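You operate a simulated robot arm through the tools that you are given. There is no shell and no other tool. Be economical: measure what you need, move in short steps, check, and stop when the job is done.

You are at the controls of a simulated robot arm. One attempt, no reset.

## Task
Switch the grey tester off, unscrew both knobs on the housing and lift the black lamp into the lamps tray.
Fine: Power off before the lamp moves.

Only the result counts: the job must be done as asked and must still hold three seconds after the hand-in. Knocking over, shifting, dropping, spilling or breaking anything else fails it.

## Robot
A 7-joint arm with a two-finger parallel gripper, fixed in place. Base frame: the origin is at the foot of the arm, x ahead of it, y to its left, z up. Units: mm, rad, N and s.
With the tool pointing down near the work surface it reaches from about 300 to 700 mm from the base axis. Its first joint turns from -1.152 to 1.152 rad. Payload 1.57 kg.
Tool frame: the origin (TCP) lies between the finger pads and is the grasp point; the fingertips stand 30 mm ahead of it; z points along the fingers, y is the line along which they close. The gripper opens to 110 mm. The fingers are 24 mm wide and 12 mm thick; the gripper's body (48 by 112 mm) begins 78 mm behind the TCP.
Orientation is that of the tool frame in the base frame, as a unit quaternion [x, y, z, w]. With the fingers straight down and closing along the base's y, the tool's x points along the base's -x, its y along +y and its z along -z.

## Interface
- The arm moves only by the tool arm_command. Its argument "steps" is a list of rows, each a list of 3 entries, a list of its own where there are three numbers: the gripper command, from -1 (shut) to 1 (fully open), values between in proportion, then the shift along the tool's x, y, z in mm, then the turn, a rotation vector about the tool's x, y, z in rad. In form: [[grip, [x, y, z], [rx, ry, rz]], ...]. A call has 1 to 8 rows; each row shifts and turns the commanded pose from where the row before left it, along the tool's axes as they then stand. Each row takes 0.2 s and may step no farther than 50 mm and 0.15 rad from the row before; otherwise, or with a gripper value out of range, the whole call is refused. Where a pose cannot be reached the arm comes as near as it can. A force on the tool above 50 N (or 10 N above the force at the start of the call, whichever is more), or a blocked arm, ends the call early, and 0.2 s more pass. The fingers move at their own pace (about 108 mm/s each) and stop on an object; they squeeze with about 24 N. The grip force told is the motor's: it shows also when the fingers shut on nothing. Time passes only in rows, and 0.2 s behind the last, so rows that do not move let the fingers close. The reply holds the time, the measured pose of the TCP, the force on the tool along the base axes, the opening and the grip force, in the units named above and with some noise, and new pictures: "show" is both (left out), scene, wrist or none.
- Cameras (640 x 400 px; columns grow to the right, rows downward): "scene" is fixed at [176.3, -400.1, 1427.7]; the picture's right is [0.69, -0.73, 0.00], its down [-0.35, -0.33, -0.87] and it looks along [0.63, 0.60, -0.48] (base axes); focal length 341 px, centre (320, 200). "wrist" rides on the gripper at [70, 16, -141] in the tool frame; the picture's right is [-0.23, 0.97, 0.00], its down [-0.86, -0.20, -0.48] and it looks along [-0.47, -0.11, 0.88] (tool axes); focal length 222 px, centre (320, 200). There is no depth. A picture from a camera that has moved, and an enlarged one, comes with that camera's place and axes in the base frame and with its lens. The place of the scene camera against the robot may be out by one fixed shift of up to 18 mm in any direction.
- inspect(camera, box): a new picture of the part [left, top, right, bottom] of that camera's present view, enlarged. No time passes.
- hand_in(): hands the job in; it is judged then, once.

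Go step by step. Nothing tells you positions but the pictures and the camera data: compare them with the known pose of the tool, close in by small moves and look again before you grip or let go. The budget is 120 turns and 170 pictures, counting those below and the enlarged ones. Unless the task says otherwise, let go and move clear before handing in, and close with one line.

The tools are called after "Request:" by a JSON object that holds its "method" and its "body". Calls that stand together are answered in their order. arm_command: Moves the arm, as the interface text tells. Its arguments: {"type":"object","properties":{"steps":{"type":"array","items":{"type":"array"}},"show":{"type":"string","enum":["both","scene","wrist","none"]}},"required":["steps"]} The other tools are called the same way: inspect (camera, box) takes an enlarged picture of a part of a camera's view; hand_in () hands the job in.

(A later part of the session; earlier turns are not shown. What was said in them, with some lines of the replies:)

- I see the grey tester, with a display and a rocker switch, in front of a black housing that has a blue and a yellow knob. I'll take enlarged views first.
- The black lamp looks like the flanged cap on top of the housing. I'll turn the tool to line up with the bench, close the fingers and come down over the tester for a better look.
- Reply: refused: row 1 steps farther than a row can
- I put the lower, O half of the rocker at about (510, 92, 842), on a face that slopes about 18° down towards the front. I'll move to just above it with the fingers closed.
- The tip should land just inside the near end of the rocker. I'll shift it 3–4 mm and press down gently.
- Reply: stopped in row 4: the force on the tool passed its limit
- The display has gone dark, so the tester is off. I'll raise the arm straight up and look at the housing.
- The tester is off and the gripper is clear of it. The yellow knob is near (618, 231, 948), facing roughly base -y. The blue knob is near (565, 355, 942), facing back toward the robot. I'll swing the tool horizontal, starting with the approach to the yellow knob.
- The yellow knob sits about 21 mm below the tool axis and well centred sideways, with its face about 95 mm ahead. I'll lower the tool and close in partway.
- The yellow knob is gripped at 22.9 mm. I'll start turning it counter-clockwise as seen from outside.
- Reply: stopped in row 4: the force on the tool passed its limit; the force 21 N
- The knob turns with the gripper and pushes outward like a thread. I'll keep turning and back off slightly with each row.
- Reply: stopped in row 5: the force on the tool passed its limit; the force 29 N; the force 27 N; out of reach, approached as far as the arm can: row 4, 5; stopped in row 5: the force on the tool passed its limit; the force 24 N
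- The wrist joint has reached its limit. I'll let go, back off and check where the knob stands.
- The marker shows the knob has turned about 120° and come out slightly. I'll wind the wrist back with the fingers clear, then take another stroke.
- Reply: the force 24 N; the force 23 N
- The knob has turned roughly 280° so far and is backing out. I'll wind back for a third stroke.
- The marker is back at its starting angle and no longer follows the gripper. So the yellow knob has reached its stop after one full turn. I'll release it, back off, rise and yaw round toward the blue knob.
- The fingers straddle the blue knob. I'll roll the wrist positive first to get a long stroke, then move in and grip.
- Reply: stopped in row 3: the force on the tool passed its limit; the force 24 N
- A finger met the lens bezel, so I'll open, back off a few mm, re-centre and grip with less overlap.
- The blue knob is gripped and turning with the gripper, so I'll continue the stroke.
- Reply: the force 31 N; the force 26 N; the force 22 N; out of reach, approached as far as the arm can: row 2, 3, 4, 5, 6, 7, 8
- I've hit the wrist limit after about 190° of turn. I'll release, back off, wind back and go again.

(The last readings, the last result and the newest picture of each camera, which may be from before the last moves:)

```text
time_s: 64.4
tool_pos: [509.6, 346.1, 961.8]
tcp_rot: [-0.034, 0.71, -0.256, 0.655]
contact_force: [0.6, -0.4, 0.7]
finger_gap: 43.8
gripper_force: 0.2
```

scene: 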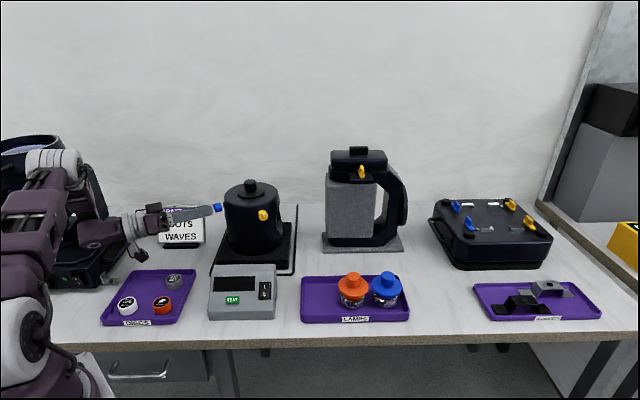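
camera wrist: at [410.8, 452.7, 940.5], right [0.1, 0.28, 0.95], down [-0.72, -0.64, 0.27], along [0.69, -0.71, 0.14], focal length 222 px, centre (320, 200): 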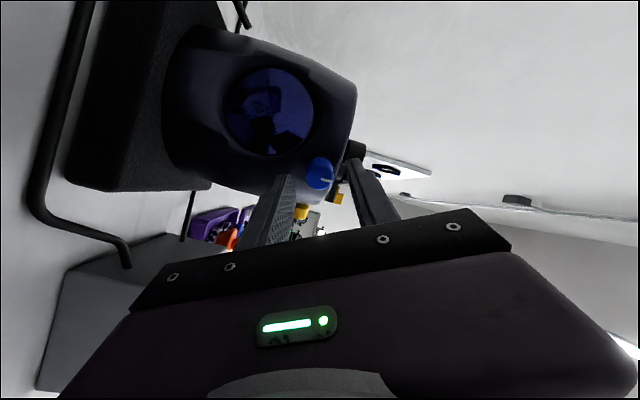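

Request:
{"method": "arm_command", "body": {"steps": [[-0.2, [0, 0, 0], [0, 0, 0.15]], [-0.2, [0, 0, 0], [0, 0, 0.15]], [-0.2, [0, 0, 0], [0, 0, 0.15]], [-0.2, [0, 0, 0], [0, 0, 0.15]], [-0.2, [0, 0, 0], [0, 0, 0.15]], [-0.2, [0, 0, 0], [0, 0, 0.15]], [-0.2, [0, 0, 0], [0, 0, 0.15]], [-0.2, [0, 0, 0], [0, 0, 0.15]]], "show": "none"}}

Request:
{"method": "arm_command", "body": {"steps": [[-0.2, [0, 0, 0], [0, 0, 0.15]], [-0.2, [0, 0, 0], [0, 0, 0.15]]], "show": "none"}}

Request:
{"method": "inspect", "body": {"camera": "wrist", "box": [220, 60, 420, 210]}}

Request:
{"method": "inspect", "body": {"camera": "scene", "box": [150, 160, 280, 260]}}

```text
time_s: 66.2
tool_pos: [509.9, 346.4, 961.9]
tcp_rot: [0.373, 0.605, 0.16, 0.685]
contact_force: [-0.4, 0.1, 0.2]
finger_gap: 44.1
gripper_force: 0.1
```

```text
time_s: 66.8
tool_pos: [508.8, 347.1, 960.8]
tcp_rot: [0.458, 0.544, 0.26, 0.653]
contact_force: [0.1, -1.0, 0.2]
finger_gap: 44.0
gripper_force: 0.1
```

```text
2.67 times, centred on (320, 135) of wrist
camera zoom: at [398.2, 459.2, 943.6], right [0.09, 0.24, 0.97], down [-0.72, -0.65, 0.23], along [0.69, -0.72, 0.11], focal length 592 px, centre (320, 373)
```

zoom: 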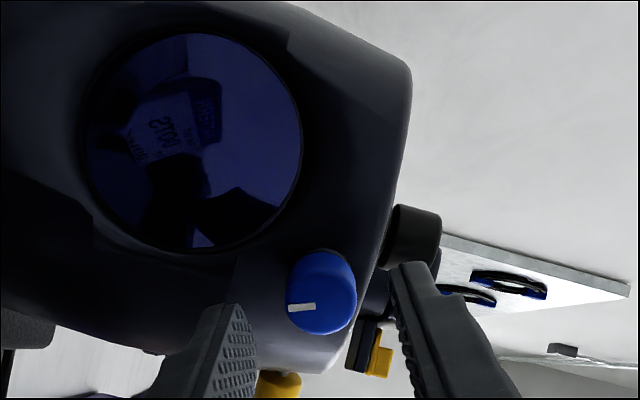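

```text
4.00 times, centred on (215, 210) of scene
camera zoom: at [176.3, -400.1, 1427.7], right [0.69, -0.73, 0.0], down [-0.35, -0.33, -0.87], along [0.63, 0.6, -0.48], focal length 1365 px, centre (740, 160)
```

zoom: 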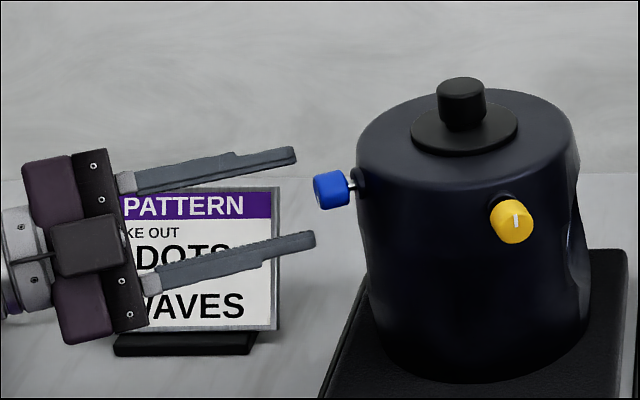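

Request:
{"method": "arm_command", "body": {"steps": [[-0.2, [0, 0, 18], [0, 0, 0]], [-0.2, [0, 0, 12], [0, 0, 0]], [-1, [0, 0, 0], [0, 0, 0]], [-1, [0, 0, 0], [0, 0, 0]], [-1, [0, 0, -0.2], [0, 0, -0.12]], [-1, [0, 0, -0.2], [0, 0, -0.12]], [-1, [0, 0, -0.2], [0, 0, -0.12]], [-1, [0, 0, -0.2], [0, 0, -0.12]]], "show": "none"}}

Request:
{"method": "inspect", "body": {"camera": "wrist", "box": [220, 60, 420, 210]}}

```text
time_s: 68.6
tool_pos: [536.5, 336.7, 962.2]
tcp_rot: [0.315, 0.638, 0.094, 0.696]
contact_force: [-0.8, 1.6, -4.7]
finger_gap: 22.5
gripper_force: 36.1
```

```text
2.67 times, centred on (320, 135) of wrist
camera zoom: at [420.2, 434.0, 913.4], right [0.22, 0.64, 0.73], down [-0.65, -0.46, 0.6], along [0.73, -0.61, 0.31], focal length 592 px, centre (320, 373)
```

zoom: 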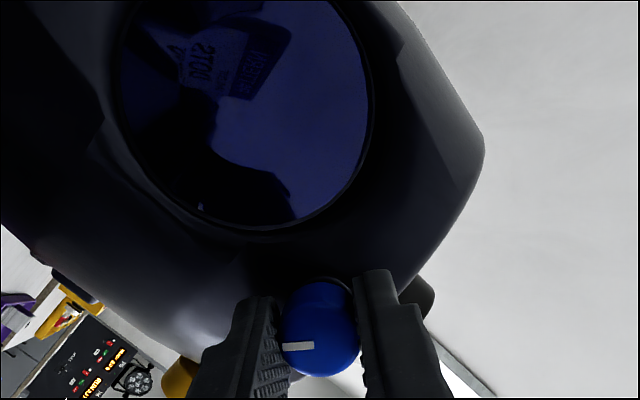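

Request:
{"method": "arm_command", "body": {"steps": [[-1, [0, 0, -0.2], [0, 0, -0.12]], [-1, [0, 0, -0.2], [0, 0, -0.12]], [-1, [0, 0, -0.2], [0, 0, -0.12]], [-1, [0, 0, -0.2], [0, 0, -0.12]], [-1, [0, 0, -0.2], [0, 0, -0.12]], [-1, [0, 0, -0.2], [0, 0, -0.12]], [-1, [0, 0, -0.2], [0, 0, -0.12]], [-1, [0, 0, -0.2], [0, 0, -0.12]]], "show": "none"}}

Request:
{"method": "arm_command", "body": {"steps": [[-1, [0, 0, -0.2], [0, 0, -0.12]], [-1, [0, 0, -0.2], [0, 0, -0.12]], [-1, [0, 0, -0.2], [0, 0, -0.12]], [-1, [0, 0, -0.2], [0, 0, -0.12]], [-1, [0, 0, -0.2], [0, 0, -0.12]], [-1, [0, 0, -0.2], [0, 0, -0.12]], [-1, [0, 0, -0.2], [0, 0, -0.12]], [-1, [0, 0, -0.2], [0, 0, -0.12]]], "show": "none"}}

Request:
{"method": "inspect", "body": {"camera": "wrist", "box": [220, 60, 420, 210]}}

```text
time_s: 70.4
tool_pos: [535.8, 338.0, 960.7]
tcp_rot: [-0.015, 0.711, -0.238, 0.661]
contact_force: [5.0, -8.0, -3.6]
finger_gap: 22.5
gripper_force: 34.8
```

```text
time_s: 72.2
tool_pos: [533.8, 338.1, 961.1]
tcp_rot: [-0.342, 0.624, -0.517, 0.476]
contact_force: [11.0, -9.1, -3.1]
finger_gap: 22.4
gripper_force: 35.3
```

```text
2.67 times, centred on (320, 135) of wrist
camera zoom: at [381.1, 324.4, 929.7], right [0.13, 0.43, -0.89], down [-0.2, 0.89, 0.41], along [0.97, 0.12, 0.21], focal length 592 px, centre (320, 373)
```

zoom: 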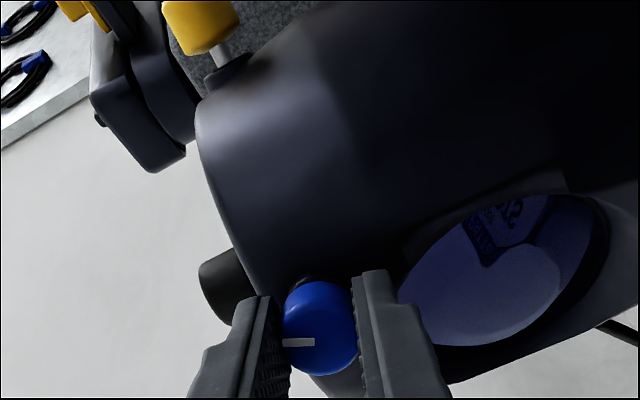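

Request:
{"method": "arm_command", "body": {"steps": [[-1, [0, 0, -0.2], [0, 0, -0.12]], [-1, [0, 0, -0.2], [0, 0, -0.12]], [-1, [0, 0, -0.2], [0, 0, -0.12]], [-1, [0, 0, -0.1], [0, 0, -0.12]], [-1, [0, 0, -0.1], [0, 0, -0.12]], [-1, [0, 0, -0.1], [0, 0, -0.12]], [-1, [0, 0, 0], [0, 0, -0.12]]], "show": "none"}}

Request:
{"method": "inspect", "body": {"camera": "wrist", "box": [220, 60, 420, 210]}}

```text
time_s: 73.8
tool_pos: [532.6, 340.0, 960.1]
tcp_rot: [0.568, -0.428, 0.665, -0.226]
contact_force: [3.5, -1.2, -6.2]
finger_gap: 22.8
gripper_force: 35.3
```

```text
2.67 times, centred on (320, 135) of wrist
camera zoom: at [379.3, 322.6, 987.6], right [-0.12, -0.34, -0.93], down [-0.2, 0.93, -0.31], along [0.97, 0.15, -0.18], focal length 592 px, centre (320, 373)
```

zoom: 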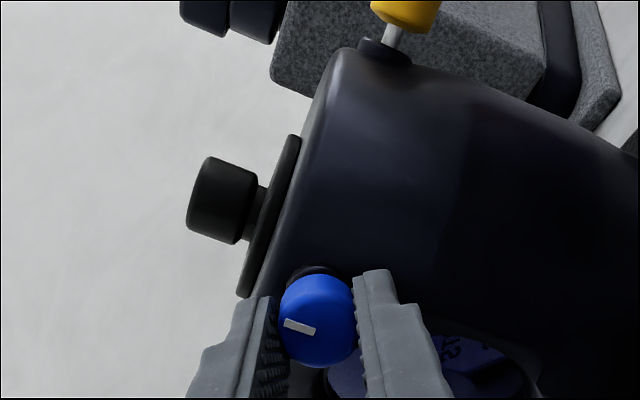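

The blue knob has also reached its stop after one full turn, as the marker is now slipping. I'll release, back off and check.

Request:
{"method": "arm_command", "body": {"steps": [[-0.2, [0, 0, 0], [0, 0, 0]], [-0.2, [0, 0, 0], [0, 0, 0]], [-0.2, [0, 0, -30], [0, 0, 0]], [-0.2, [0, 0, -30], [0, 0, 0]], [-0.2, [0, 0, 0], [0, 0, 0.15]], [-0.2, [0, 0, 0], [0, 0, 0.15]], [-0.2, [0, 0, 0], [0, 0, 0.15]], [-0.2, [0, 0, 0], [0, 0, 0.15]]], "show": "none"}}

Request:
{"method": "arm_command", "body": {"steps": [[-0.2, [0, 0, 0], [0, 0, 0.15]], [-0.2, [0, 0, 0], [0, 0, 0.15]], [-0.2, [0, 0, 0], [0, 0, 0.15]], [-0.2, [0, 0, 0], [0, 0, 0.15]], [-0.2, [0, 0, 0], [0, 0, 0.15]], [-0.2, [0, 0, 0], [0, 0, 0.15]], [-0.2, [0, 0, 0], [0, 0, 0.15]], [-0.2, [0, 0, 0], [0, 0, 0.15]]], "show": "none"}}

Request:
{"method": "inspect", "body": {"camera": "scene", "box": [150, 160, 310, 260]}}

Request:
{"method": "inspect", "body": {"camera": "wrist", "box": [220, 60, 420, 210]}}

```text
time_s: 75.6
tool_pos: [476.5, 357.7, 961.9]
tcp_rot: [-0.414, 0.578, -0.569, 0.413]
contact_force: [-0.9, 0.2, 0.7]
finger_gap: 44.1
gripper_force: 0.0
```

```text
time_s: 77.4
tool_pos: [477.1, 357.1, 961.5]
tcp_rot: [-0.015, 0.711, -0.237, 0.662]
contact_force: [-0.2, 0.3, -0.8]
finger_gap: 44.1
gripper_force: 0.0
```

```text
4.00 times, centred on (230, 210) of scene
camera zoom: at [176.3, -400.1, 1427.7], right [0.69, -0.73, 0.0], down [-0.35, -0.33, -0.87], along [0.63, 0.6, -0.48], focal length 1365 px, centre (680, 160)
```

zoom: 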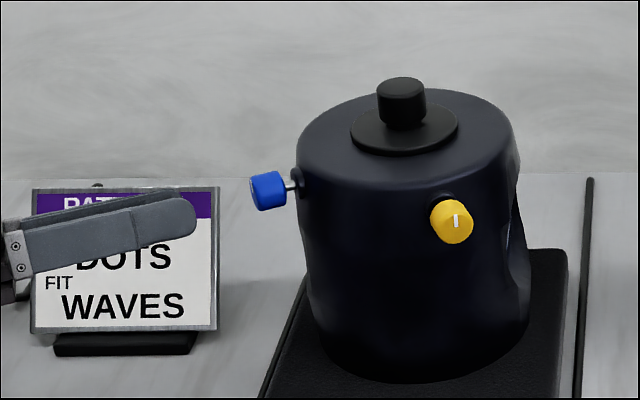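

```text
2.67 times, centred on (320, 135) of wrist
camera zoom: at [339.6, 395.6, 891.8], right [0.31, 0.94, -0.13], down [-0.41, 0.26, 0.88], along [0.86, -0.22, 0.46], focal length 592 px, centre (320, 373)
```

zoom: 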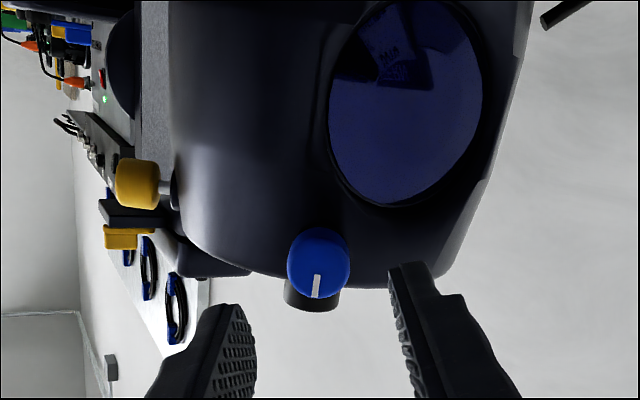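

Both knobs are unscrewed, each with its silver stem showing. Next is the lamp, whose axis I put at about (641, 303) with the top of its grip near z = 1012. I'll rise and pitch the tool back down.

Request:
{"method": "arm_command", "body": {"steps": [[-0.2, [0, 0, 0], [0, 0, 0.15]], [-0.2, [0, 0, 0], [0, 0, 0.15]], [-0.2, [0, 0, 0], [0, 0, 0.07]], [-0.2, [-48, 0, 0], [0, 0, 0]], [-0.2, [-48, 0, 0], [0, 0, 0]], [-0.2, [-48, 0, 0], [0, 0, 0]], [-0.2, [-48, 0, 0], [0, 0, 0]], [-0.2, [-20, 0, 0], [0, 0, 0]]], "show": "none"}}

Request:
{"method": "arm_command", "body": {"steps": [[0.1, [0, 0, 0], [0, 0.143, 0]], [0.1, [0, 0, 0], [0, 0.143, 0]], [0.1, [0, 0, 0], [0, 0.143, 0]], [0.1, [0, 0, 0], [0, 0.143, 0]], [0.1, [0, 0, 0], [0, 0.143, 0]], [0.1, [0, 0, 0], [0, 0.143, 0]], [0.1, [0, 0, 0], [0, 0.143, 0]], [0.1, [0, 0, 0], [0, 0.143, 0]]], "show": "none"}}

Request:
{"method": "arm_command", "body": {"steps": [[0.1, [0, 0, 0], [0, 0.143, 0]], [0.1, [0, 0, 0], [0, 0.143, 0]], [0.1, [0, 0, 0], [0, 0.141, 0]], [0.1, [0, 0, 0], [0, 0, 0.13]], [0.1, [0, 0, 0], [0, 0, 0.13]], [0.1, [0, 0, 0], [0, 0, 0.13]], [0.1, [0, 0, 0], [0, 0, 0.11]]]}}

```text
time_s: 79.2
tool_pos: [478.4, 358.4, 1173.9]
tcp_rot: [0.115, 0.702, -0.112, 0.694]
contact_force: [-0.4, -0.2, 0.6]
finger_gap: 44.3
gripper_force: 0.1
```

```text
time_s: 81.0
tool_pos: [477.7, 356.2, 1173.5]
tcp_rot: [0.157, 0.966, -0.031, 0.202]
contact_force: [0.3, 0.2, 0.7]
finger_gap: 60.4
gripper_force: 0.1
```

```text
time_s: 82.6
tool_pos: [477.3, 359.2, 1159.0]
tcp_rot: [0.401, 0.916, 0.001, -0.005]
contact_force: [-1.0, -0.7, -0.1]
finger_gap: 60.6
gripper_force: 0.0
out of reach, approached as far as the arm can: row 3
camera wrist: at [443.9, 422.6, 1300.4], right [0.87, 0.49, -0.01], down [0.44, -0.77, 0.47], along [0.23, -0.41, -0.88], focal length 222 px, centre (320, 200)
```

scene: 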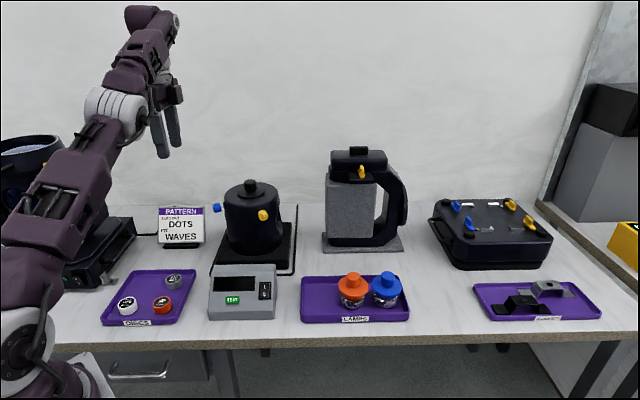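
wrist: 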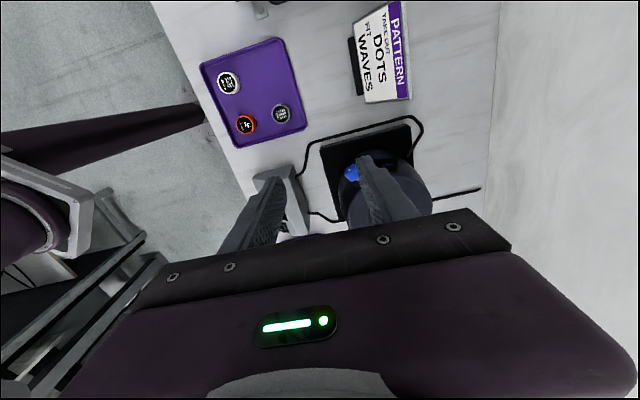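

Request:
{"method": "arm_command", "body": {"steps": [[0.1, [-38, 20.6, 12], [0, 0, 0]], [0.1, [-38, 20.6, 12], [0, 0, 0]], [0.1, [-38, 20.6, 12], [0, 0, 0]], [0.1, [-38, 20.6, 12], [0, 0, 0]], [0.1, [0, 0, 0], [0, 0, 0]]]}}

Request:
{"method": "inspect", "body": {"camera": "scene", "box": [190, 120, 310, 260]}}

Request:
{"method": "inspect", "body": {"camera": "wrist", "box": [220, 100, 440, 250]}}

```text
time_s: 83.8
tool_pos: [543.0, 311.4, 1111.7]
tcp_rot: [0.4, 0.916, 0.001, -0.006]
contact_force: [-0.1, 0.1, 0.3]
finger_gap: 60.6
gripper_force: 0.1
out of reach, approached as far as the arm can: row 1, 2, 3, 4
camera wrist: at [509.9, 374.6, 1253.6], right [0.87, 0.5, -0.01], down [0.44, -0.77, 0.47], along [0.23, -0.41, -0.88], focal length 222 px, centre (320, 200)
```

scene: 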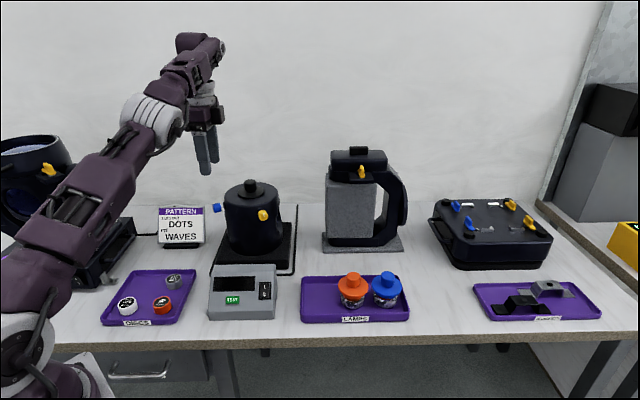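
wrist: 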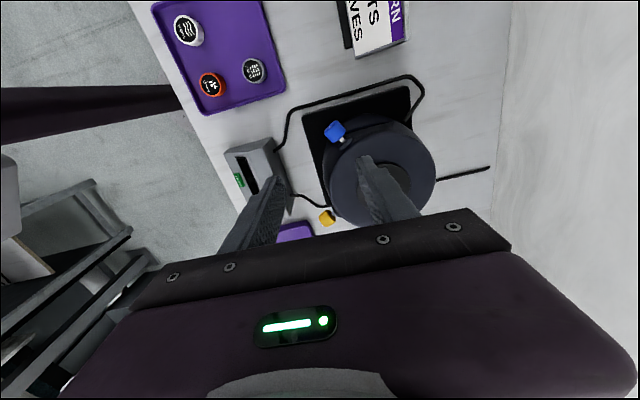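

```text
2.86 times, centred on (250, 190) of scene
camera zoom: at [176.3, -400.1, 1427.7], right [0.69, -0.73, 0.0], down [-0.35, -0.33, -0.87], along [0.63, 0.6, -0.48], focal length 975 px, centre (520, 229)
```

zoom: 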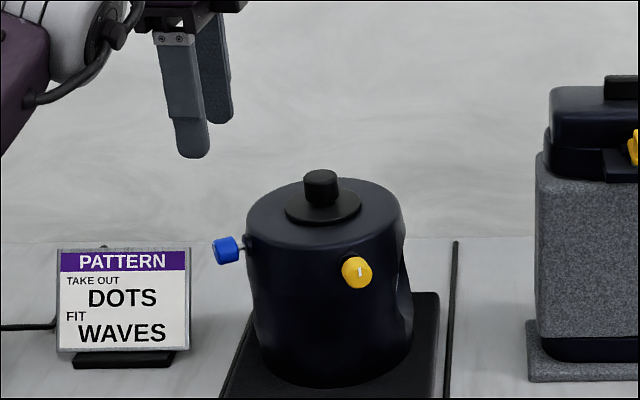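

```text
2.67 times, centred on (330, 175) of wrist
camera zoom: at [509.9, 374.6, 1253.6], right [0.87, 0.5, -0.01], down [0.44, -0.77, 0.47], along [0.23, -0.41, -0.88], focal length 592 px, centre (293, 267)
```

zoom: 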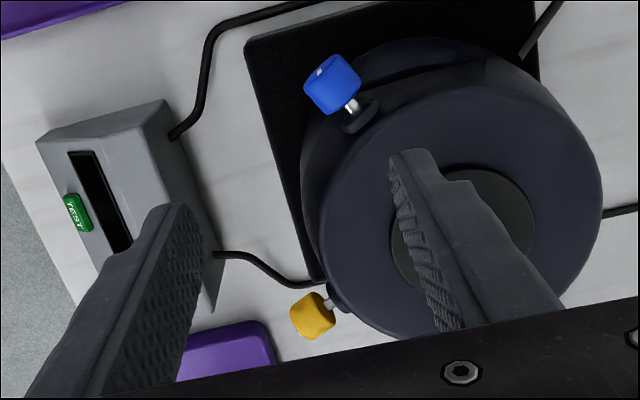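

Pointing straight down is out of reach at the housing. I'll use a tilted grasp instead, with yaw about 25° radial and the fingers pitched about 40° outward. The pads then stay vertical against the lamp's knob.

Request:
{"method": "arm_command", "body": {"steps": [[0.1, [0, 0, 0], [0, 0, -0.14]], [0.1, [0, 0, 0], [0, 0, -0.14]], [0.1, [0, 0, 0], [0, 0, -0.14]], [0.1, [0, 0, 0], [0, 0, -0.14]], [0.1, [0, 0, 0], [0, 0, -0.14]], [0.1, [0, 0, 0], [0, 0, -0.14]], [0.1, [0, 0, 0], [0, 0, -0.14]], [0.1, [0, 0, 0], [0, 0, -0.14]]], "show": "none"}}

Request:
{"method": "arm_command", "body": {"steps": [[0.1, [0, 0, 0], [0, 0, -0.14]], [0.1, [0, 0, 0], [0, -0.14, 0]], [0.1, [0, 0, 0], [0, -0.14, 0]], [0.1, [0, 0, 0], [0, -0.14, 0]], [0.1, [0, 0, 0], [0, -0.14, 0]], [0.1, [0, 0, 0], [0, -0.14, 0]]]}}

Request:
{"method": "inspect", "body": {"camera": "wrist", "box": [220, 60, 420, 210]}}

```text
time_s: 85.6
tool_pos: [543.9, 312.2, 1112.5]
tcp_rot: [-0.149, 0.989, 0.004, -0.005]
contact_force: [0.8, 0.4, 0.1]
finger_gap: 60.5
gripper_force: 0.0
```

```text
time_s: 87.0
tool_pos: [543.3, 311.0, 1112.4]
tcp_rot: [-0.203, 0.918, 0.079, 0.332]
contact_force: [-0.3, 0.1, 0.0]
finger_gap: 60.3
gripper_force: 0.0
camera wrist: at [407.1, 266.3, 1175.9], right [-0.25, 0.95, 0.16], down [0.41, -0.04, 0.91], along [0.88, 0.3, -0.38], focal length 222 px, centre (320, 200)
```

scene: 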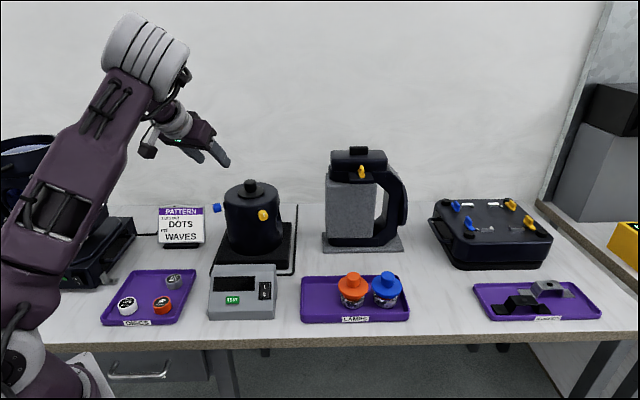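
wrist: 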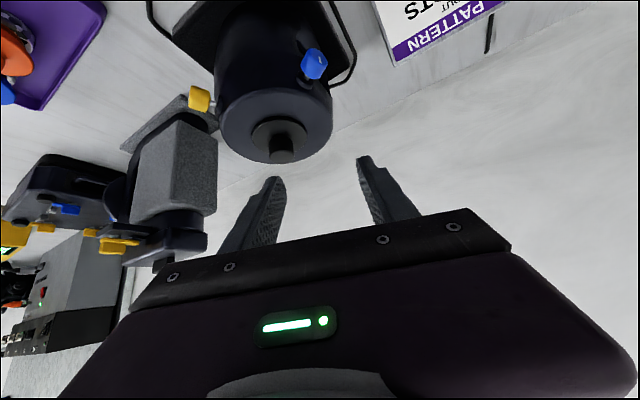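

```text
2.67 times, centred on (320, 135) of wrist
camera zoom: at [407.1, 266.3, 1175.9], right [-0.25, 0.95, 0.16], down [0.41, -0.04, 0.91], along [0.88, 0.3, -0.38], focal length 592 px, centre (320, 373)
```

zoom: 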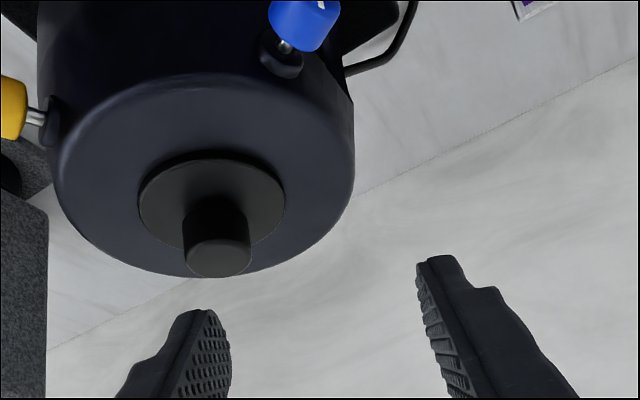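

The lamp knob's top is at about (641, 305, 1015) and the flange is near z = 989. I'll move to a point 50 mm back along the tool axis and check the alignment.

Request:
{"method": "arm_command", "body": {"steps": [[0.1, [0.5, -24.5, 31], [0, 0, 0]], [0.1, [0.5, -24.5, 31], [0, 0, 0]], [0.1, [0, 0, 0], [0, 0, 0]]], "show": "none"}}

Request:
{"method": "inspect", "body": {"camera": "wrist", "box": [220, 60, 420, 210]}}

Request:
{"method": "inspect", "body": {"camera": "scene", "box": [190, 120, 310, 260]}}

```text
time_s: 87.8
tool_pos: [598.3, 282.5, 1063.8]
tcp_rot: [-0.202, 0.918, 0.078, 0.331]
contact_force: [-0.2, 0.1, 0.3]
finger_gap: 60.6
gripper_force: 0.1
```

```text
2.67 times, centred on (320, 135) of wrist
camera zoom: at [463.0, 237.8, 1126.7], right [-0.25, 0.95, 0.15], down [0.41, -0.04, 0.91], along [0.88, 0.29, -0.38], focal length 592 px, centre (320, 373)
```

zoom: 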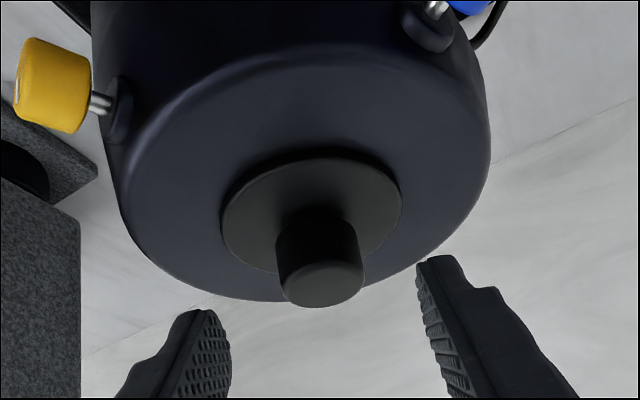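

```text
2.86 times, centred on (250, 190) of scene
camera zoom: at [176.3, -400.1, 1427.7], right [0.69, -0.73, 0.0], down [-0.35, -0.33, -0.87], along [0.63, 0.6, -0.48], focal length 975 px, centre (520, 229)
```

zoom: 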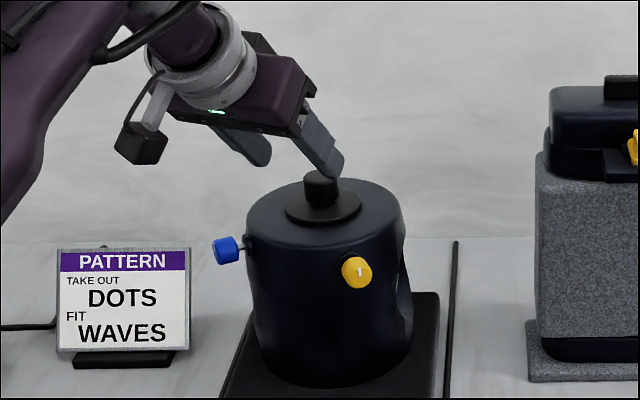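

Request:
{"method": "arm_command", "body": {"steps": [[0.1, [0, -2, 20], [0, 0, 0]], [0.1, [0, 0, 20], [0, 0, 0]], [0.1, [0, 0, 10], [0, 0, 0]], [0.1, [0, 0, 0], [0, 0, 0]]], "show": "none"}}

Request:
{"method": "inspect", "body": {"camera": "wrist", "box": [220, 60, 420, 210]}}

Request:
{"method": "inspect", "body": {"camera": "scene", "box": [190, 120, 310, 260]}}

```text
time_s: 88.8
tool_pos: [628.5, 294.5, 1025.4]
tcp_rot: [-0.203, 0.918, 0.078, 0.331]
contact_force: [0.0, 1.0, 0.1]
finger_gap: 60.6
gripper_force: 0.1
```

```text
2.67 times, centred on (320, 135) of wrist
camera zoom: at [492.7, 250.5, 1088.8], right [-0.25, 0.95, 0.15], down [0.41, -0.04, 0.91], along [0.88, 0.29, -0.38], focal length 592 px, centre (320, 373)
```

zoom: 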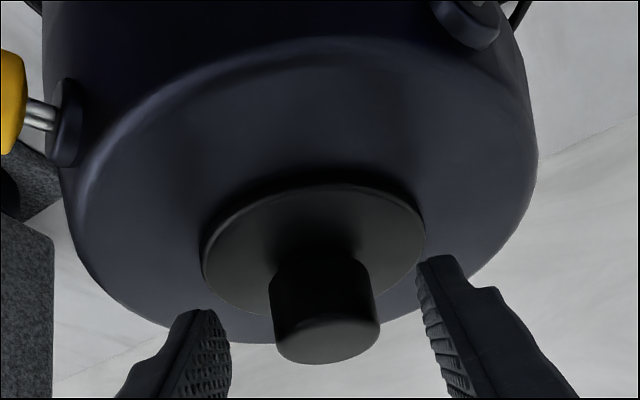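

```text
2.86 times, centred on (250, 190) of scene
camera zoom: at [176.3, -400.1, 1427.7], right [0.69, -0.73, 0.0], down [-0.35, -0.33, -0.87], along [0.63, 0.6, -0.48], focal length 975 px, centre (520, 229)
```

zoom: 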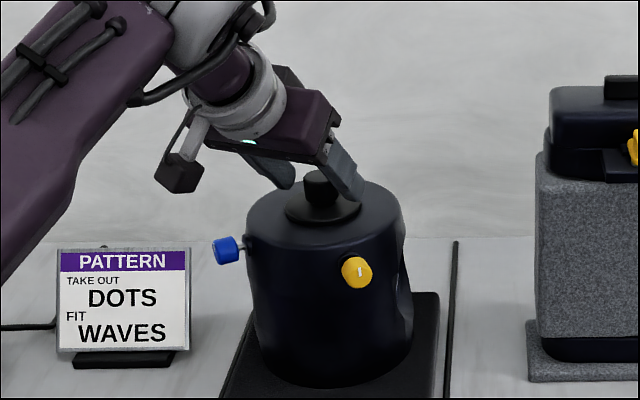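

The fingers straddle the lamp knob, centred. I'll grip it and start a small vertical lift.

Request:
{"method": "arm_command", "body": {"steps": [[-1, [0, 0, 0], [0, 0, 0]], [-1, [0, 0, 0], [0, 0, 0]], [-1, [-3.2, 0, -3.8], [0, 0, 0]], [-1, [-3.2, 0, -3.8], [0, 0, 0]]], "show": "none"}}

Request:
{"method": "inspect", "body": {"camera": "scene", "box": [190, 120, 310, 260]}}

Request:
{"method": "inspect", "body": {"camera": "wrist", "box": [220, 60, 420, 210]}}

```text
time_s: 89.8
tool_pos: [628.4, 295.3, 1033.6]
tcp_rot: [-0.202, 0.919, 0.077, 0.33]
contact_force: [-4.4, -2.4, -1.6]
finger_gap: 30.6
gripper_force: 24.4
```

```text
2.86 times, centred on (250, 190) of scene
camera zoom: at [176.2, -400.1, 1427.7], right [0.69, -0.73, 0.0], down [-0.35, -0.33, -0.87], along [0.63, 0.6, -0.48], focal length 975 px, centre (520, 229)
```

zoom: 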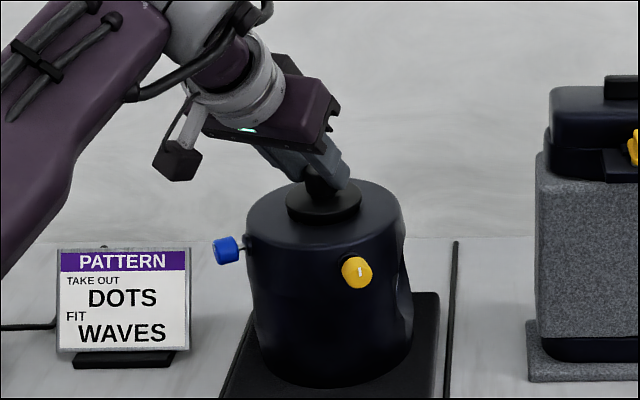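

```text
2.67 times, centred on (320, 135) of wrist
camera zoom: at [493.1, 250.6, 1098.9], right [-0.25, 0.95, 0.15], down [0.41, -0.04, 0.91], along [0.88, 0.29, -0.38], focal length 592 px, centre (320, 373)
```

zoom: 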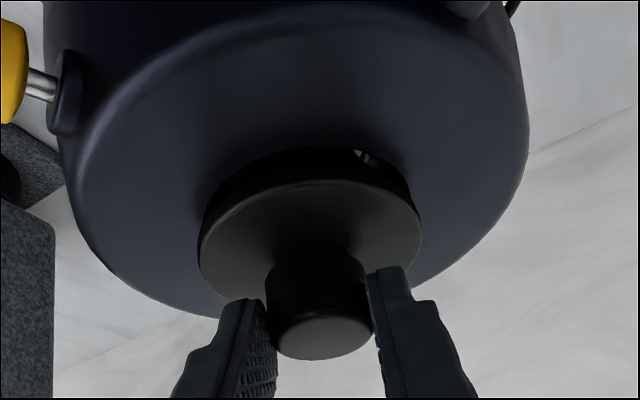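

The lamp is coming out straight, so I'll continue the vertical lift.

Request:
{"method": "arm_command", "body": {"steps": [[-1, [-9.6, 0.1, -11.5], [0, 0, 0]], [-1, [-9.6, 0.1, -11.5], [0, 0, 0]], [-1, [-9.6, 0.1, -11.5], [0, 0, 0]], [-1, [-9.6, 0.1, -11.5], [0, 0, 0]], [-1, [-9.6, 0.1, -11.5], [0, 0, 0]], [-1, [-9.6, 0.1, -11.5], [0, 0, 0]], [-1, [-9.6, 0.1, -11.5], [0, 0, 0]]]}}

Request:
{"method": "inspect", "body": {"camera": "scene", "box": [190, 100, 310, 240]}}

```text
time_s: 91.4
tool_pos: [629.4, 295.1, 1139.4]
tcp_rot: [-0.202, 0.918, 0.078, 0.331]
contact_force: [-0.2, 0.2, -2.3]
finger_gap: 30.6
gripper_force: 24.5
camera wrist: at [493.5, 251.0, 1203.7], right [-0.25, 0.95, 0.15], down [0.41, -0.04, 0.91], along [0.88, 0.29, -0.38], focal length 222 px, centre (320, 200)
```

scene: 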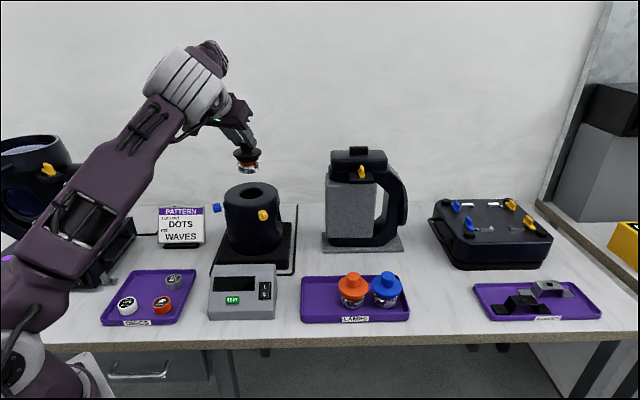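
wrist: 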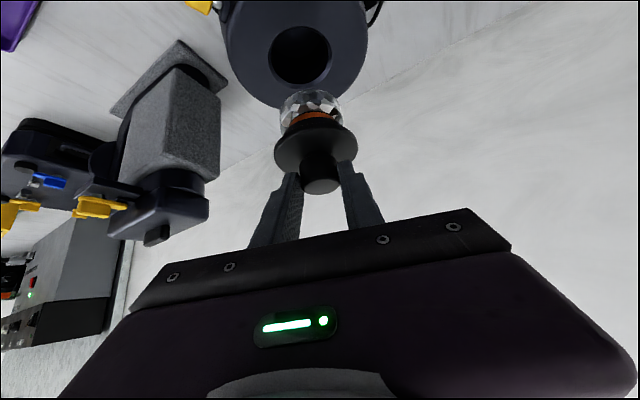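

```text
2.86 times, centred on (250, 170) of scene
camera zoom: at [176.3, -400.1, 1427.7], right [0.69, -0.73, 0.0], down [-0.35, -0.33, -0.87], along [0.63, 0.6, -0.48], focal length 975 px, centre (520, 286)
```

zoom: 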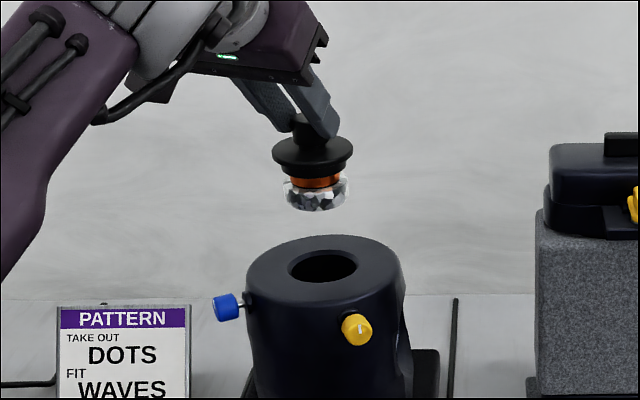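

The lamp is clear of the housing. The free left end of the lamps tray is at about (602, 13), so I'll carry the lamp over at this height.

Request:
{"method": "arm_command", "body": {"steps": [[-1, [17.4, -34.8, -15], [0, 0, 0]], [-1, [17.4, -34.8, -15], [0, 0, 0]], [-1, [17.4, -34.8, -15], [0, 0, 0]], [-1, [17.4, -34.8, -15], [0, 0, 0]], [-1, [17.4, -34.8, -15], [0, 0, 0]], [-1, [17.4, -34.8, -15], [0, 0, 0]], [-1, [17.4, -34.8, -15], [0, 0, 0]], [-1, [0, 0, 0], [0, 0, 0]]]}}

```text
time_s: 93.2
tool_pos: [586.8, 5.7, 1141.4]
tcp_rot: [-0.202, 0.918, 0.078, 0.331]
contact_force: [0.2, 1.0, -2.6]
finger_gap: 30.4
gripper_force: 24.1
camera wrist: at [451.3, -39.3, 1204.0], right [-0.25, 0.95, 0.15], down [0.41, -0.04, 0.91], along [0.88, 0.29, -0.38], focal length 222 px, centre (320, 200)
```

scene: 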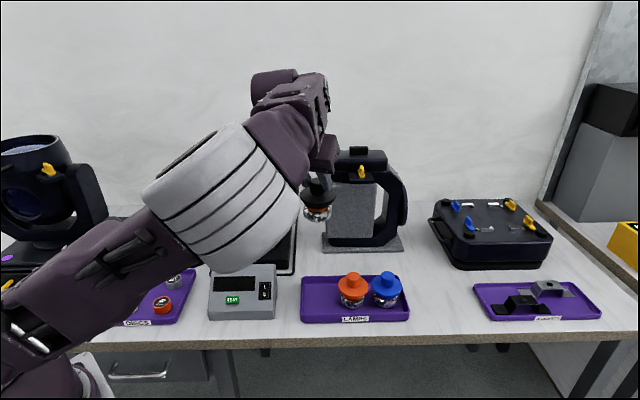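
wrist: 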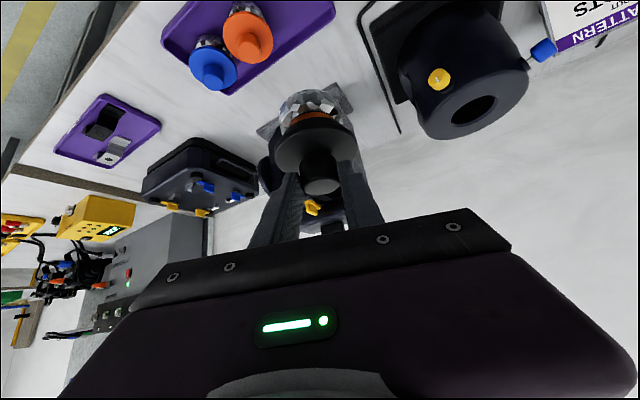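

Request:
{"method": "arm_command", "body": {"steps": [[-1, [22, -0.3, 26.4], [0, 0, 0]], [-1, [22, -0.3, 26.4], [0, 0, 0]], [-1, [22, -0.3, 26.4], [0, 0, 0]], [-1, [22, -0.3, 26.4], [0, 0, 0]], [-1, [0, 0, 0], [0, 0, 0]]]}}

Request:
{"method": "inspect", "body": {"camera": "scene", "box": [280, 170, 430, 340]}}

Request:
{"method": "inspect", "body": {"camera": "wrist", "box": [180, 0, 440, 200]}}

```text
time_s: 94.4
tool_pos: [586.3, 8.0, 1003.1]
tcp_rot: [-0.202, 0.919, 0.078, 0.33]
contact_force: [-0.3, 0.4, -2.1]
finger_gap: 30.6
gripper_force: 23.7
camera wrist: at [450.7, -38.8, 1066.8], right [-0.25, 0.95, 0.16], down [0.41, -0.04, 0.91], along [0.88, 0.29, -0.38], focal length 222 px, centre (320, 200)
```

scene: 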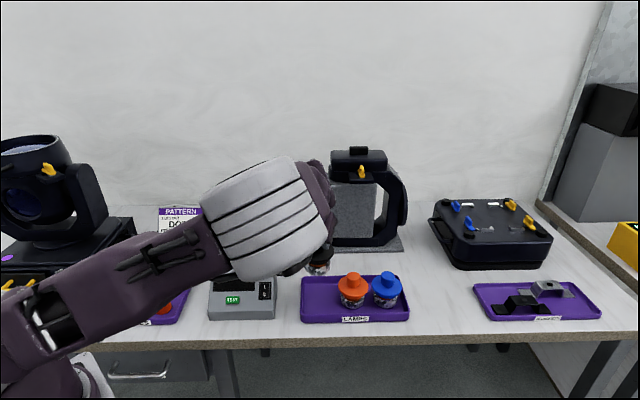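
wrist: 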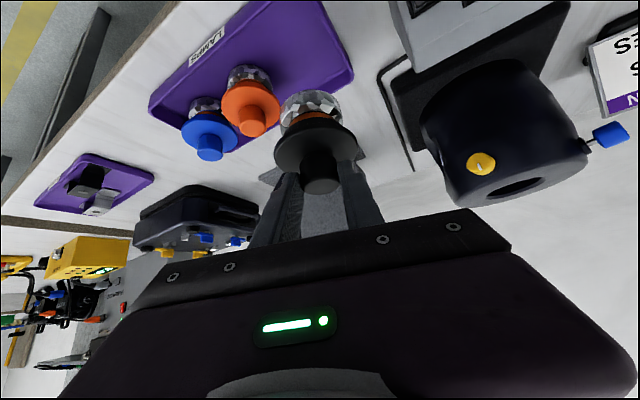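

```text
2.35 times, centred on (355, 255) of scene
camera zoom: at [176.3, -400.1, 1427.7], right [0.69, -0.73, 0.0], down [-0.35, -0.33, -0.87], along [0.63, 0.6, -0.48], focal length 803 px, centre (238, 71)
```

zoom: 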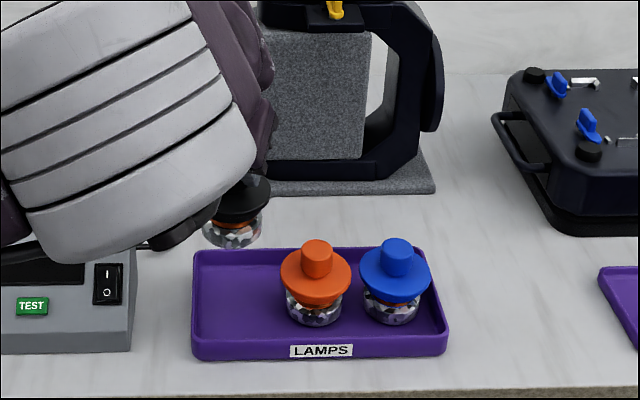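

```text
2.00 times, centred on (310, 100) of wrist
camera zoom: at [450.7, -38.8, 1066.8], right [-0.25, 0.95, 0.16], down [0.41, -0.04, 0.91], along [0.88, 0.29, -0.38], focal length 444 px, centre (340, 400)
```

zoom: 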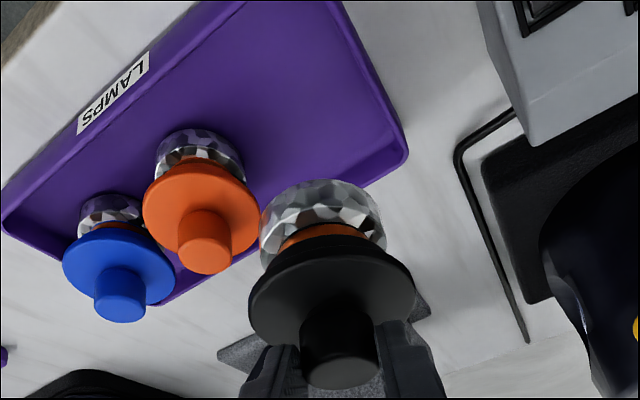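

My projection puts the lamp inside the left end of the tray with about 10 mm clearance to the orange lamp. I'll lower it further and look again.

Request:
{"method": "arm_command", "body": {"steps": [[-1, [12.8, -0.2, 15.4], [0, 0, 0]], [-1, [12.8, -0.2, 15.4], [0, 0, 0]], [-1, [12.8, -0.2, 15.4], [0, 0, 0]], [-1, [12.8, -0.2, 15.4], [0, 0, 0]], [-1, [0, 0, 0], [0, 0, 0]]], "show": "scene"}}

Request:
{"method": "inspect", "body": {"camera": "scene", "box": [280, 200, 430, 340]}}

Request:
{"method": "inspect", "body": {"camera": "wrist", "box": [180, 0, 440, 200]}}

```text
time_s: 95.6
tool_pos: [587.6, 5.5, 923.4]
tcp_rot: [-0.203, 0.918, 0.079, 0.33]
contact_force: [-0.1, 0.0, -2.5]
finger_gap: 30.5
gripper_force: 24.2
```

scene: 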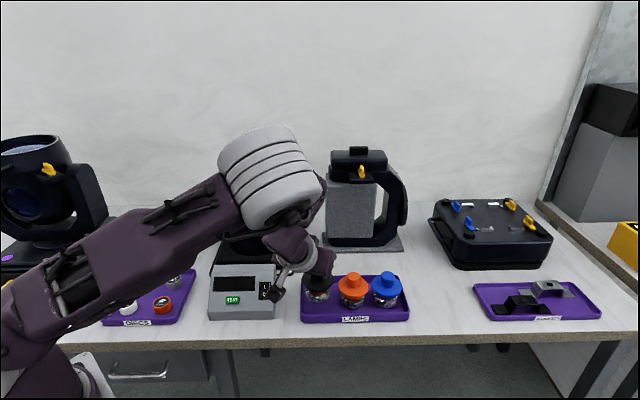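

```text
2.86 times, centred on (355, 270) of scene
camera zoom: at [176.4, -400.1, 1427.7], right [0.69, -0.73, 0.0], down [-0.35, -0.33, -0.87], along [0.63, 0.6, -0.48], focal length 975 px, centre (220, 0)
```

zoom: 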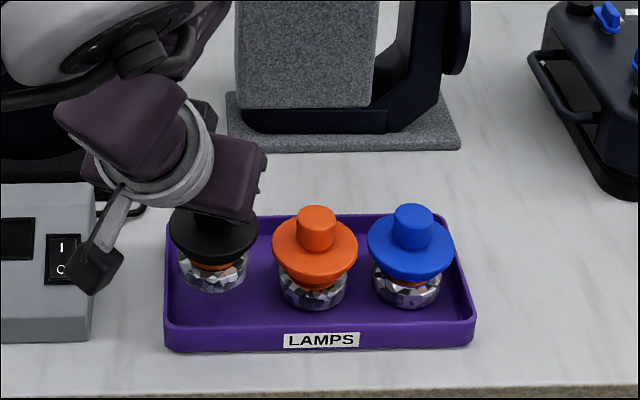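

```text
2.00 times, centred on (310, 100) of wrist
camera zoom: at [451.2, -38.6, 986.6], right [-0.25, 0.95, 0.16], down [0.41, -0.04, 0.91], along [0.88, 0.29, -0.38], focal length 444 px, centre (340, 400)
```

zoom: 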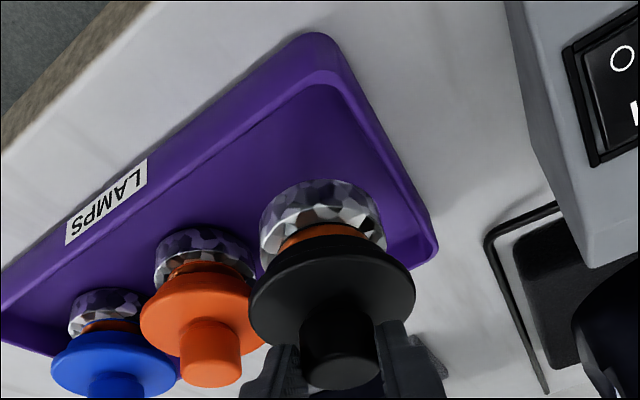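

Request:
{"method": "arm_command", "body": {"steps": [[-1, [-5.1, -1, 4.2], [0, 0, 0]], [-1, [6.4, -0.1, 7.7], [0, 0, 0]], [-1, [3.2, 0, 3.84], [0, 0, 0]]], "show": "none"}}

Request:
{"method": "inspect", "body": {"camera": "scene", "box": [280, 200, 430, 340]}}

```text
time_s: 96.4
tool_pos: [593.8, 8.6, 907.8]
tcp_rot: [-0.203, 0.918, 0.079, 0.331]
contact_force: [-0.5, 0.1, -2.3]
finger_gap: 30.2
gripper_force: 23.8
```

```text
2.86 times, centred on (355, 270) of scene
camera zoom: at [176.3, -400.1, 1427.7], right [0.69, -0.73, 0.0], down [-0.35, -0.33, -0.87], along [0.63, 0.6, -0.48], focal length 975 px, centre (220, 0)
```

zoom: 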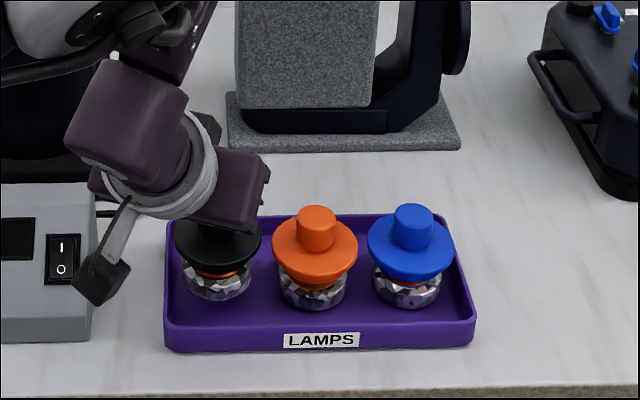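

Request:
{"method": "arm_command", "body": {"steps": [[-1, [1.9, 0, 2.3], [0, 0, 0]], [-1, [1.9, 0, 2.3], [0, 0, 0]]], "show": "none"}}

Request:
{"method": "arm_command", "body": {"steps": [[-1, [1.3, 0, 1.55], [0, 0, 0]], [-1, [1.3, 0, 1.55], [0, 0, 0]]], "show": "none"}}

Request:
{"method": "inspect", "body": {"camera": "scene", "box": [280, 200, 430, 340]}}

Request:
{"method": "inspect", "body": {"camera": "wrist", "box": [180, 0, 440, 200]}}

```text
time_s: 97.0
tool_pos: [593.3, 9.2, 901.9]
tcp_rot: [-0.202, 0.919, 0.078, 0.331]
contact_force: [0.4, -0.7, -2.3]
finger_gap: 30.5
gripper_force: 24.1
```

```text
time_s: 97.6
tool_pos: [592.1, 9.7, 897.3]
tcp_rot: [-0.203, 0.918, 0.078, 0.331]
contact_force: [0.5, -0.4, -1.2]
finger_gap: 30.4
gripper_force: 24.4
```

```text
2.86 times, centred on (355, 270) of scene
camera zoom: at [176.3, -400.1, 1427.7], right [0.69, -0.73, 0.0], down [-0.35, -0.33, -0.87], along [0.63, 0.6, -0.48], focal length 975 px, centre (220, 0)
```

zoom: 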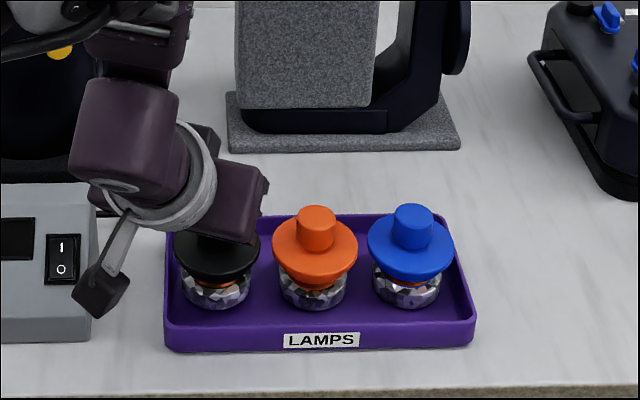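

```text
2.00 times, centred on (310, 100) of wrist
camera zoom: at [457.2, -35.7, 961.2], right [-0.25, 0.95, 0.15], down [0.41, -0.04, 0.91], along [0.88, 0.29, -0.38], focal length 444 px, centre (340, 400)
```

zoom: 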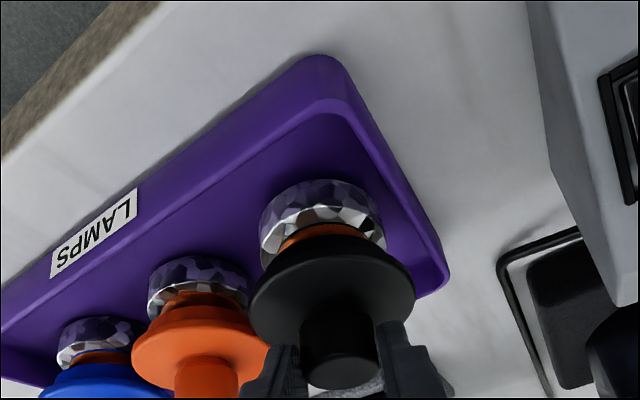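

Request:
{"method": "arm_command", "body": {"steps": [[-1, [1.0, 0, 1.2], [0, 0, 0]], [-1, [1.0, 0, 1.2], [0, 0, 0]]], "show": "none"}}

Request:
{"method": "arm_command", "body": {"steps": [[-1, [1.0, 0, 1.2], [0, 0, 0]], [-1, [1.0, 0, 1.2], [0, 0, 0]]], "show": "none"}}

```text
time_s: 98.2
tool_pos: [591.2, 9.5, 892.9]
tcp_rot: [-0.203, 0.919, 0.079, 0.33]
contact_force: [0.2, -0.1, -2.9]
finger_gap: 30.3
gripper_force: 24.2
```

```text
time_s: 98.8
tool_pos: [592.9, 8.8, 891.3]
tcp_rot: [-0.202, 0.919, 0.078, 0.33]
contact_force: [-0.2, 1.0, -2.0]
finger_gap: 30.4
gripper_force: 24.1
```

Request:
{"method": "arm_command", "body": {"steps": [[-1, [1.0, 0, 1.2], [0, 0, 0]], [-1, [1.0, 0, 1.2], [0, 0, 0]]], "show": "none"}}

Request:
{"method": "arm_command", "body": {"steps": [[-1, [1.0, 0, 1.2], [0, 0, 0]], [-1, [0, 0, 0], [0, 0, 0]]], "show": "none"}}

Request:
{"method": "inspect", "body": {"camera": "scene", "box": [280, 200, 430, 340]}}

```text
time_s: 99.4
tool_pos: [593.6, 7.5, 889.2]
tcp_rot: [-0.203, 0.918, 0.078, 0.33]
contact_force: [0.5, 0.4, -2.3]
finger_gap: 30.5
gripper_force: 24.0
```

```text
time_s: 100.0
tool_pos: [591.9, 9.0, 887.5]
tcp_rot: [-0.202, 0.918, 0.079, 0.331]
contact_force: [-1.7, -0.6, 9.8]
finger_gap: 30.4
gripper_force: 23.9
```

```text
2.86 times, centred on (355, 270) of scene
camera zoom: at [176.1, -400.1, 1427.7], right [0.69, -0.73, 0.0], down [-0.35, -0.33, -0.87], along [0.63, 0.6, -0.48], focal length 975 px, centre (220, 0)
```

zoom: 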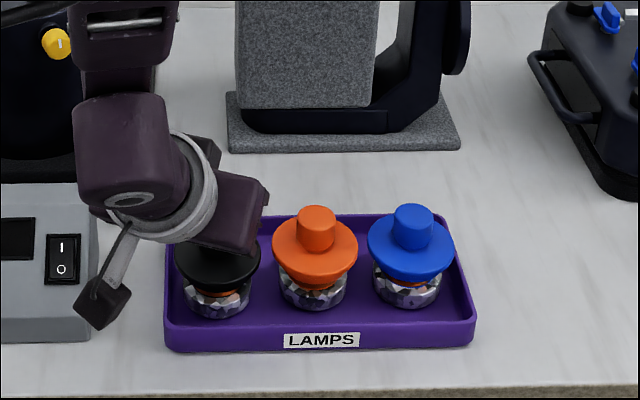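

The lamp has touched the tray floor, with about 10 N of upward force. I'll release it and back off along the tool axis.

Request:
{"method": "arm_command", "body": {"steps": [[-0.15, [0, 0, 0], [0, 0, 0]], [-0.15, [0, 0, 0], [0, 0, 0]], [-0.15, [0, 0, -15], [0, 0, 0]], [-0.15, [0, 0, -35], [0, 0, 0]], [-0.15, [0, 0, -40], [0, 0, 0]], [-0.15, [-25, 0, -35], [0, 0, 0]], [-0.15, [-25, 0, -35], [0, 0, 0]], [-0.15, [-25, 0, -35], [0, 0, 0]]]}}

Request:
{"method": "inspect", "body": {"camera": "scene", "box": [200, 180, 420, 340]}}

Request:
{"method": "inspect", "body": {"camera": "wrist", "box": [180, 0, 440, 200]}}

```text
time_s: 101.8
tool_pos: [532.6, -19.3, 1085.7]
tcp_rot: [-0.203, 0.919, 0.078, 0.33]
contact_force: [0.3, -0.1, -0.4]
finger_gap: 46.6
gripper_force: 0.0
camera wrist: at [397.3, -64.4, 1150.0], right [-0.25, 0.95, 0.15], down [0.41, -0.04, 0.91], along [0.88, 0.29, -0.38], focal length 222 px, centre (320, 200)
```

scene: 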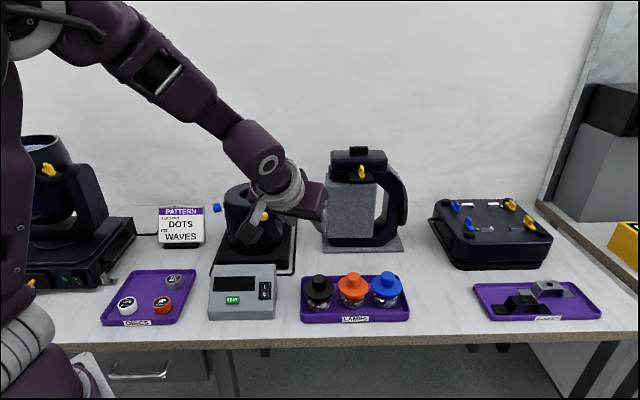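
wrist: 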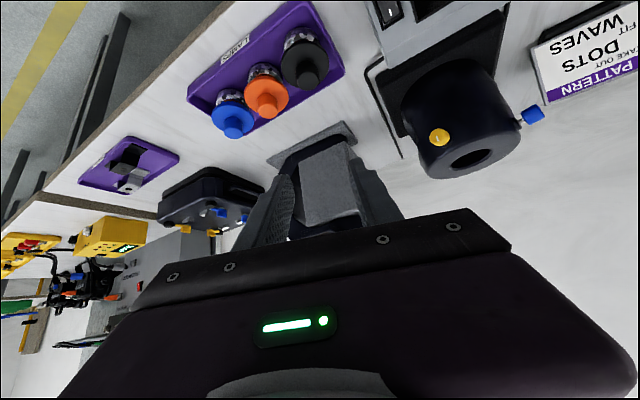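

```text
2.50 times, centred on (310, 260) of scene
camera zoom: at [176.3, -400.1, 1427.7], right [0.69, -0.73, 0.0], down [-0.35, -0.33, -0.87], along [0.63, 0.6, -0.48], focal length 853 px, centre (345, 50)
```

zoom: 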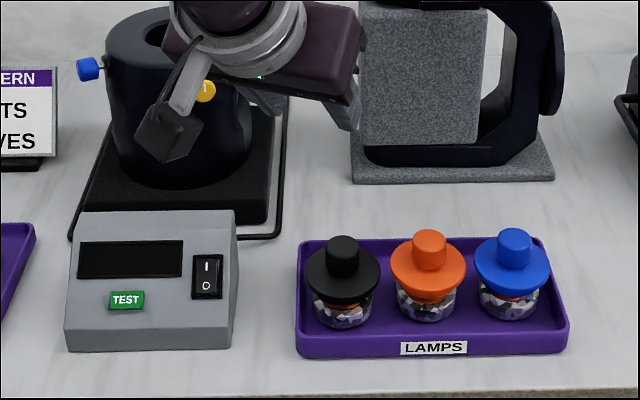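

```text
2.00 times, centred on (310, 100) of wrist
camera zoom: at [397.3, -64.4, 1150.0], right [-0.25, 0.95, 0.15], down [0.41, -0.04, 0.91], along [0.88, 0.29, -0.38], focal length 444 px, centre (340, 400)
```

zoom: 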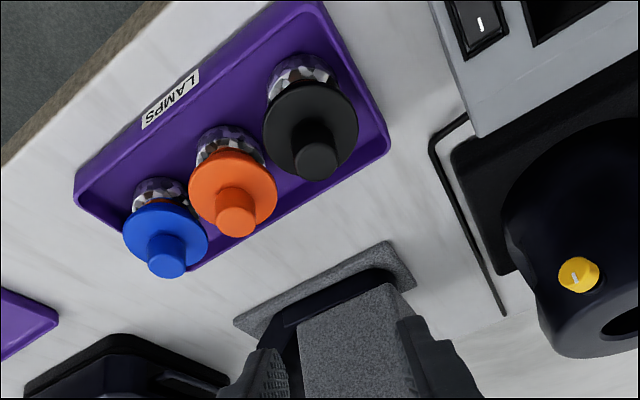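

The black lamp is standing upright in the lamps tray, the tester's display is dark, both knobs are fully backed out, and the arm is clear. I'm handing in.

Request:
{"method": "hand_in", "body": {}}

```text
The job is handed in.
```

I switched the tester off first, unscrewed both knobs to their stops, and set the black lamp upright in the lamps tray. The job is handed in.
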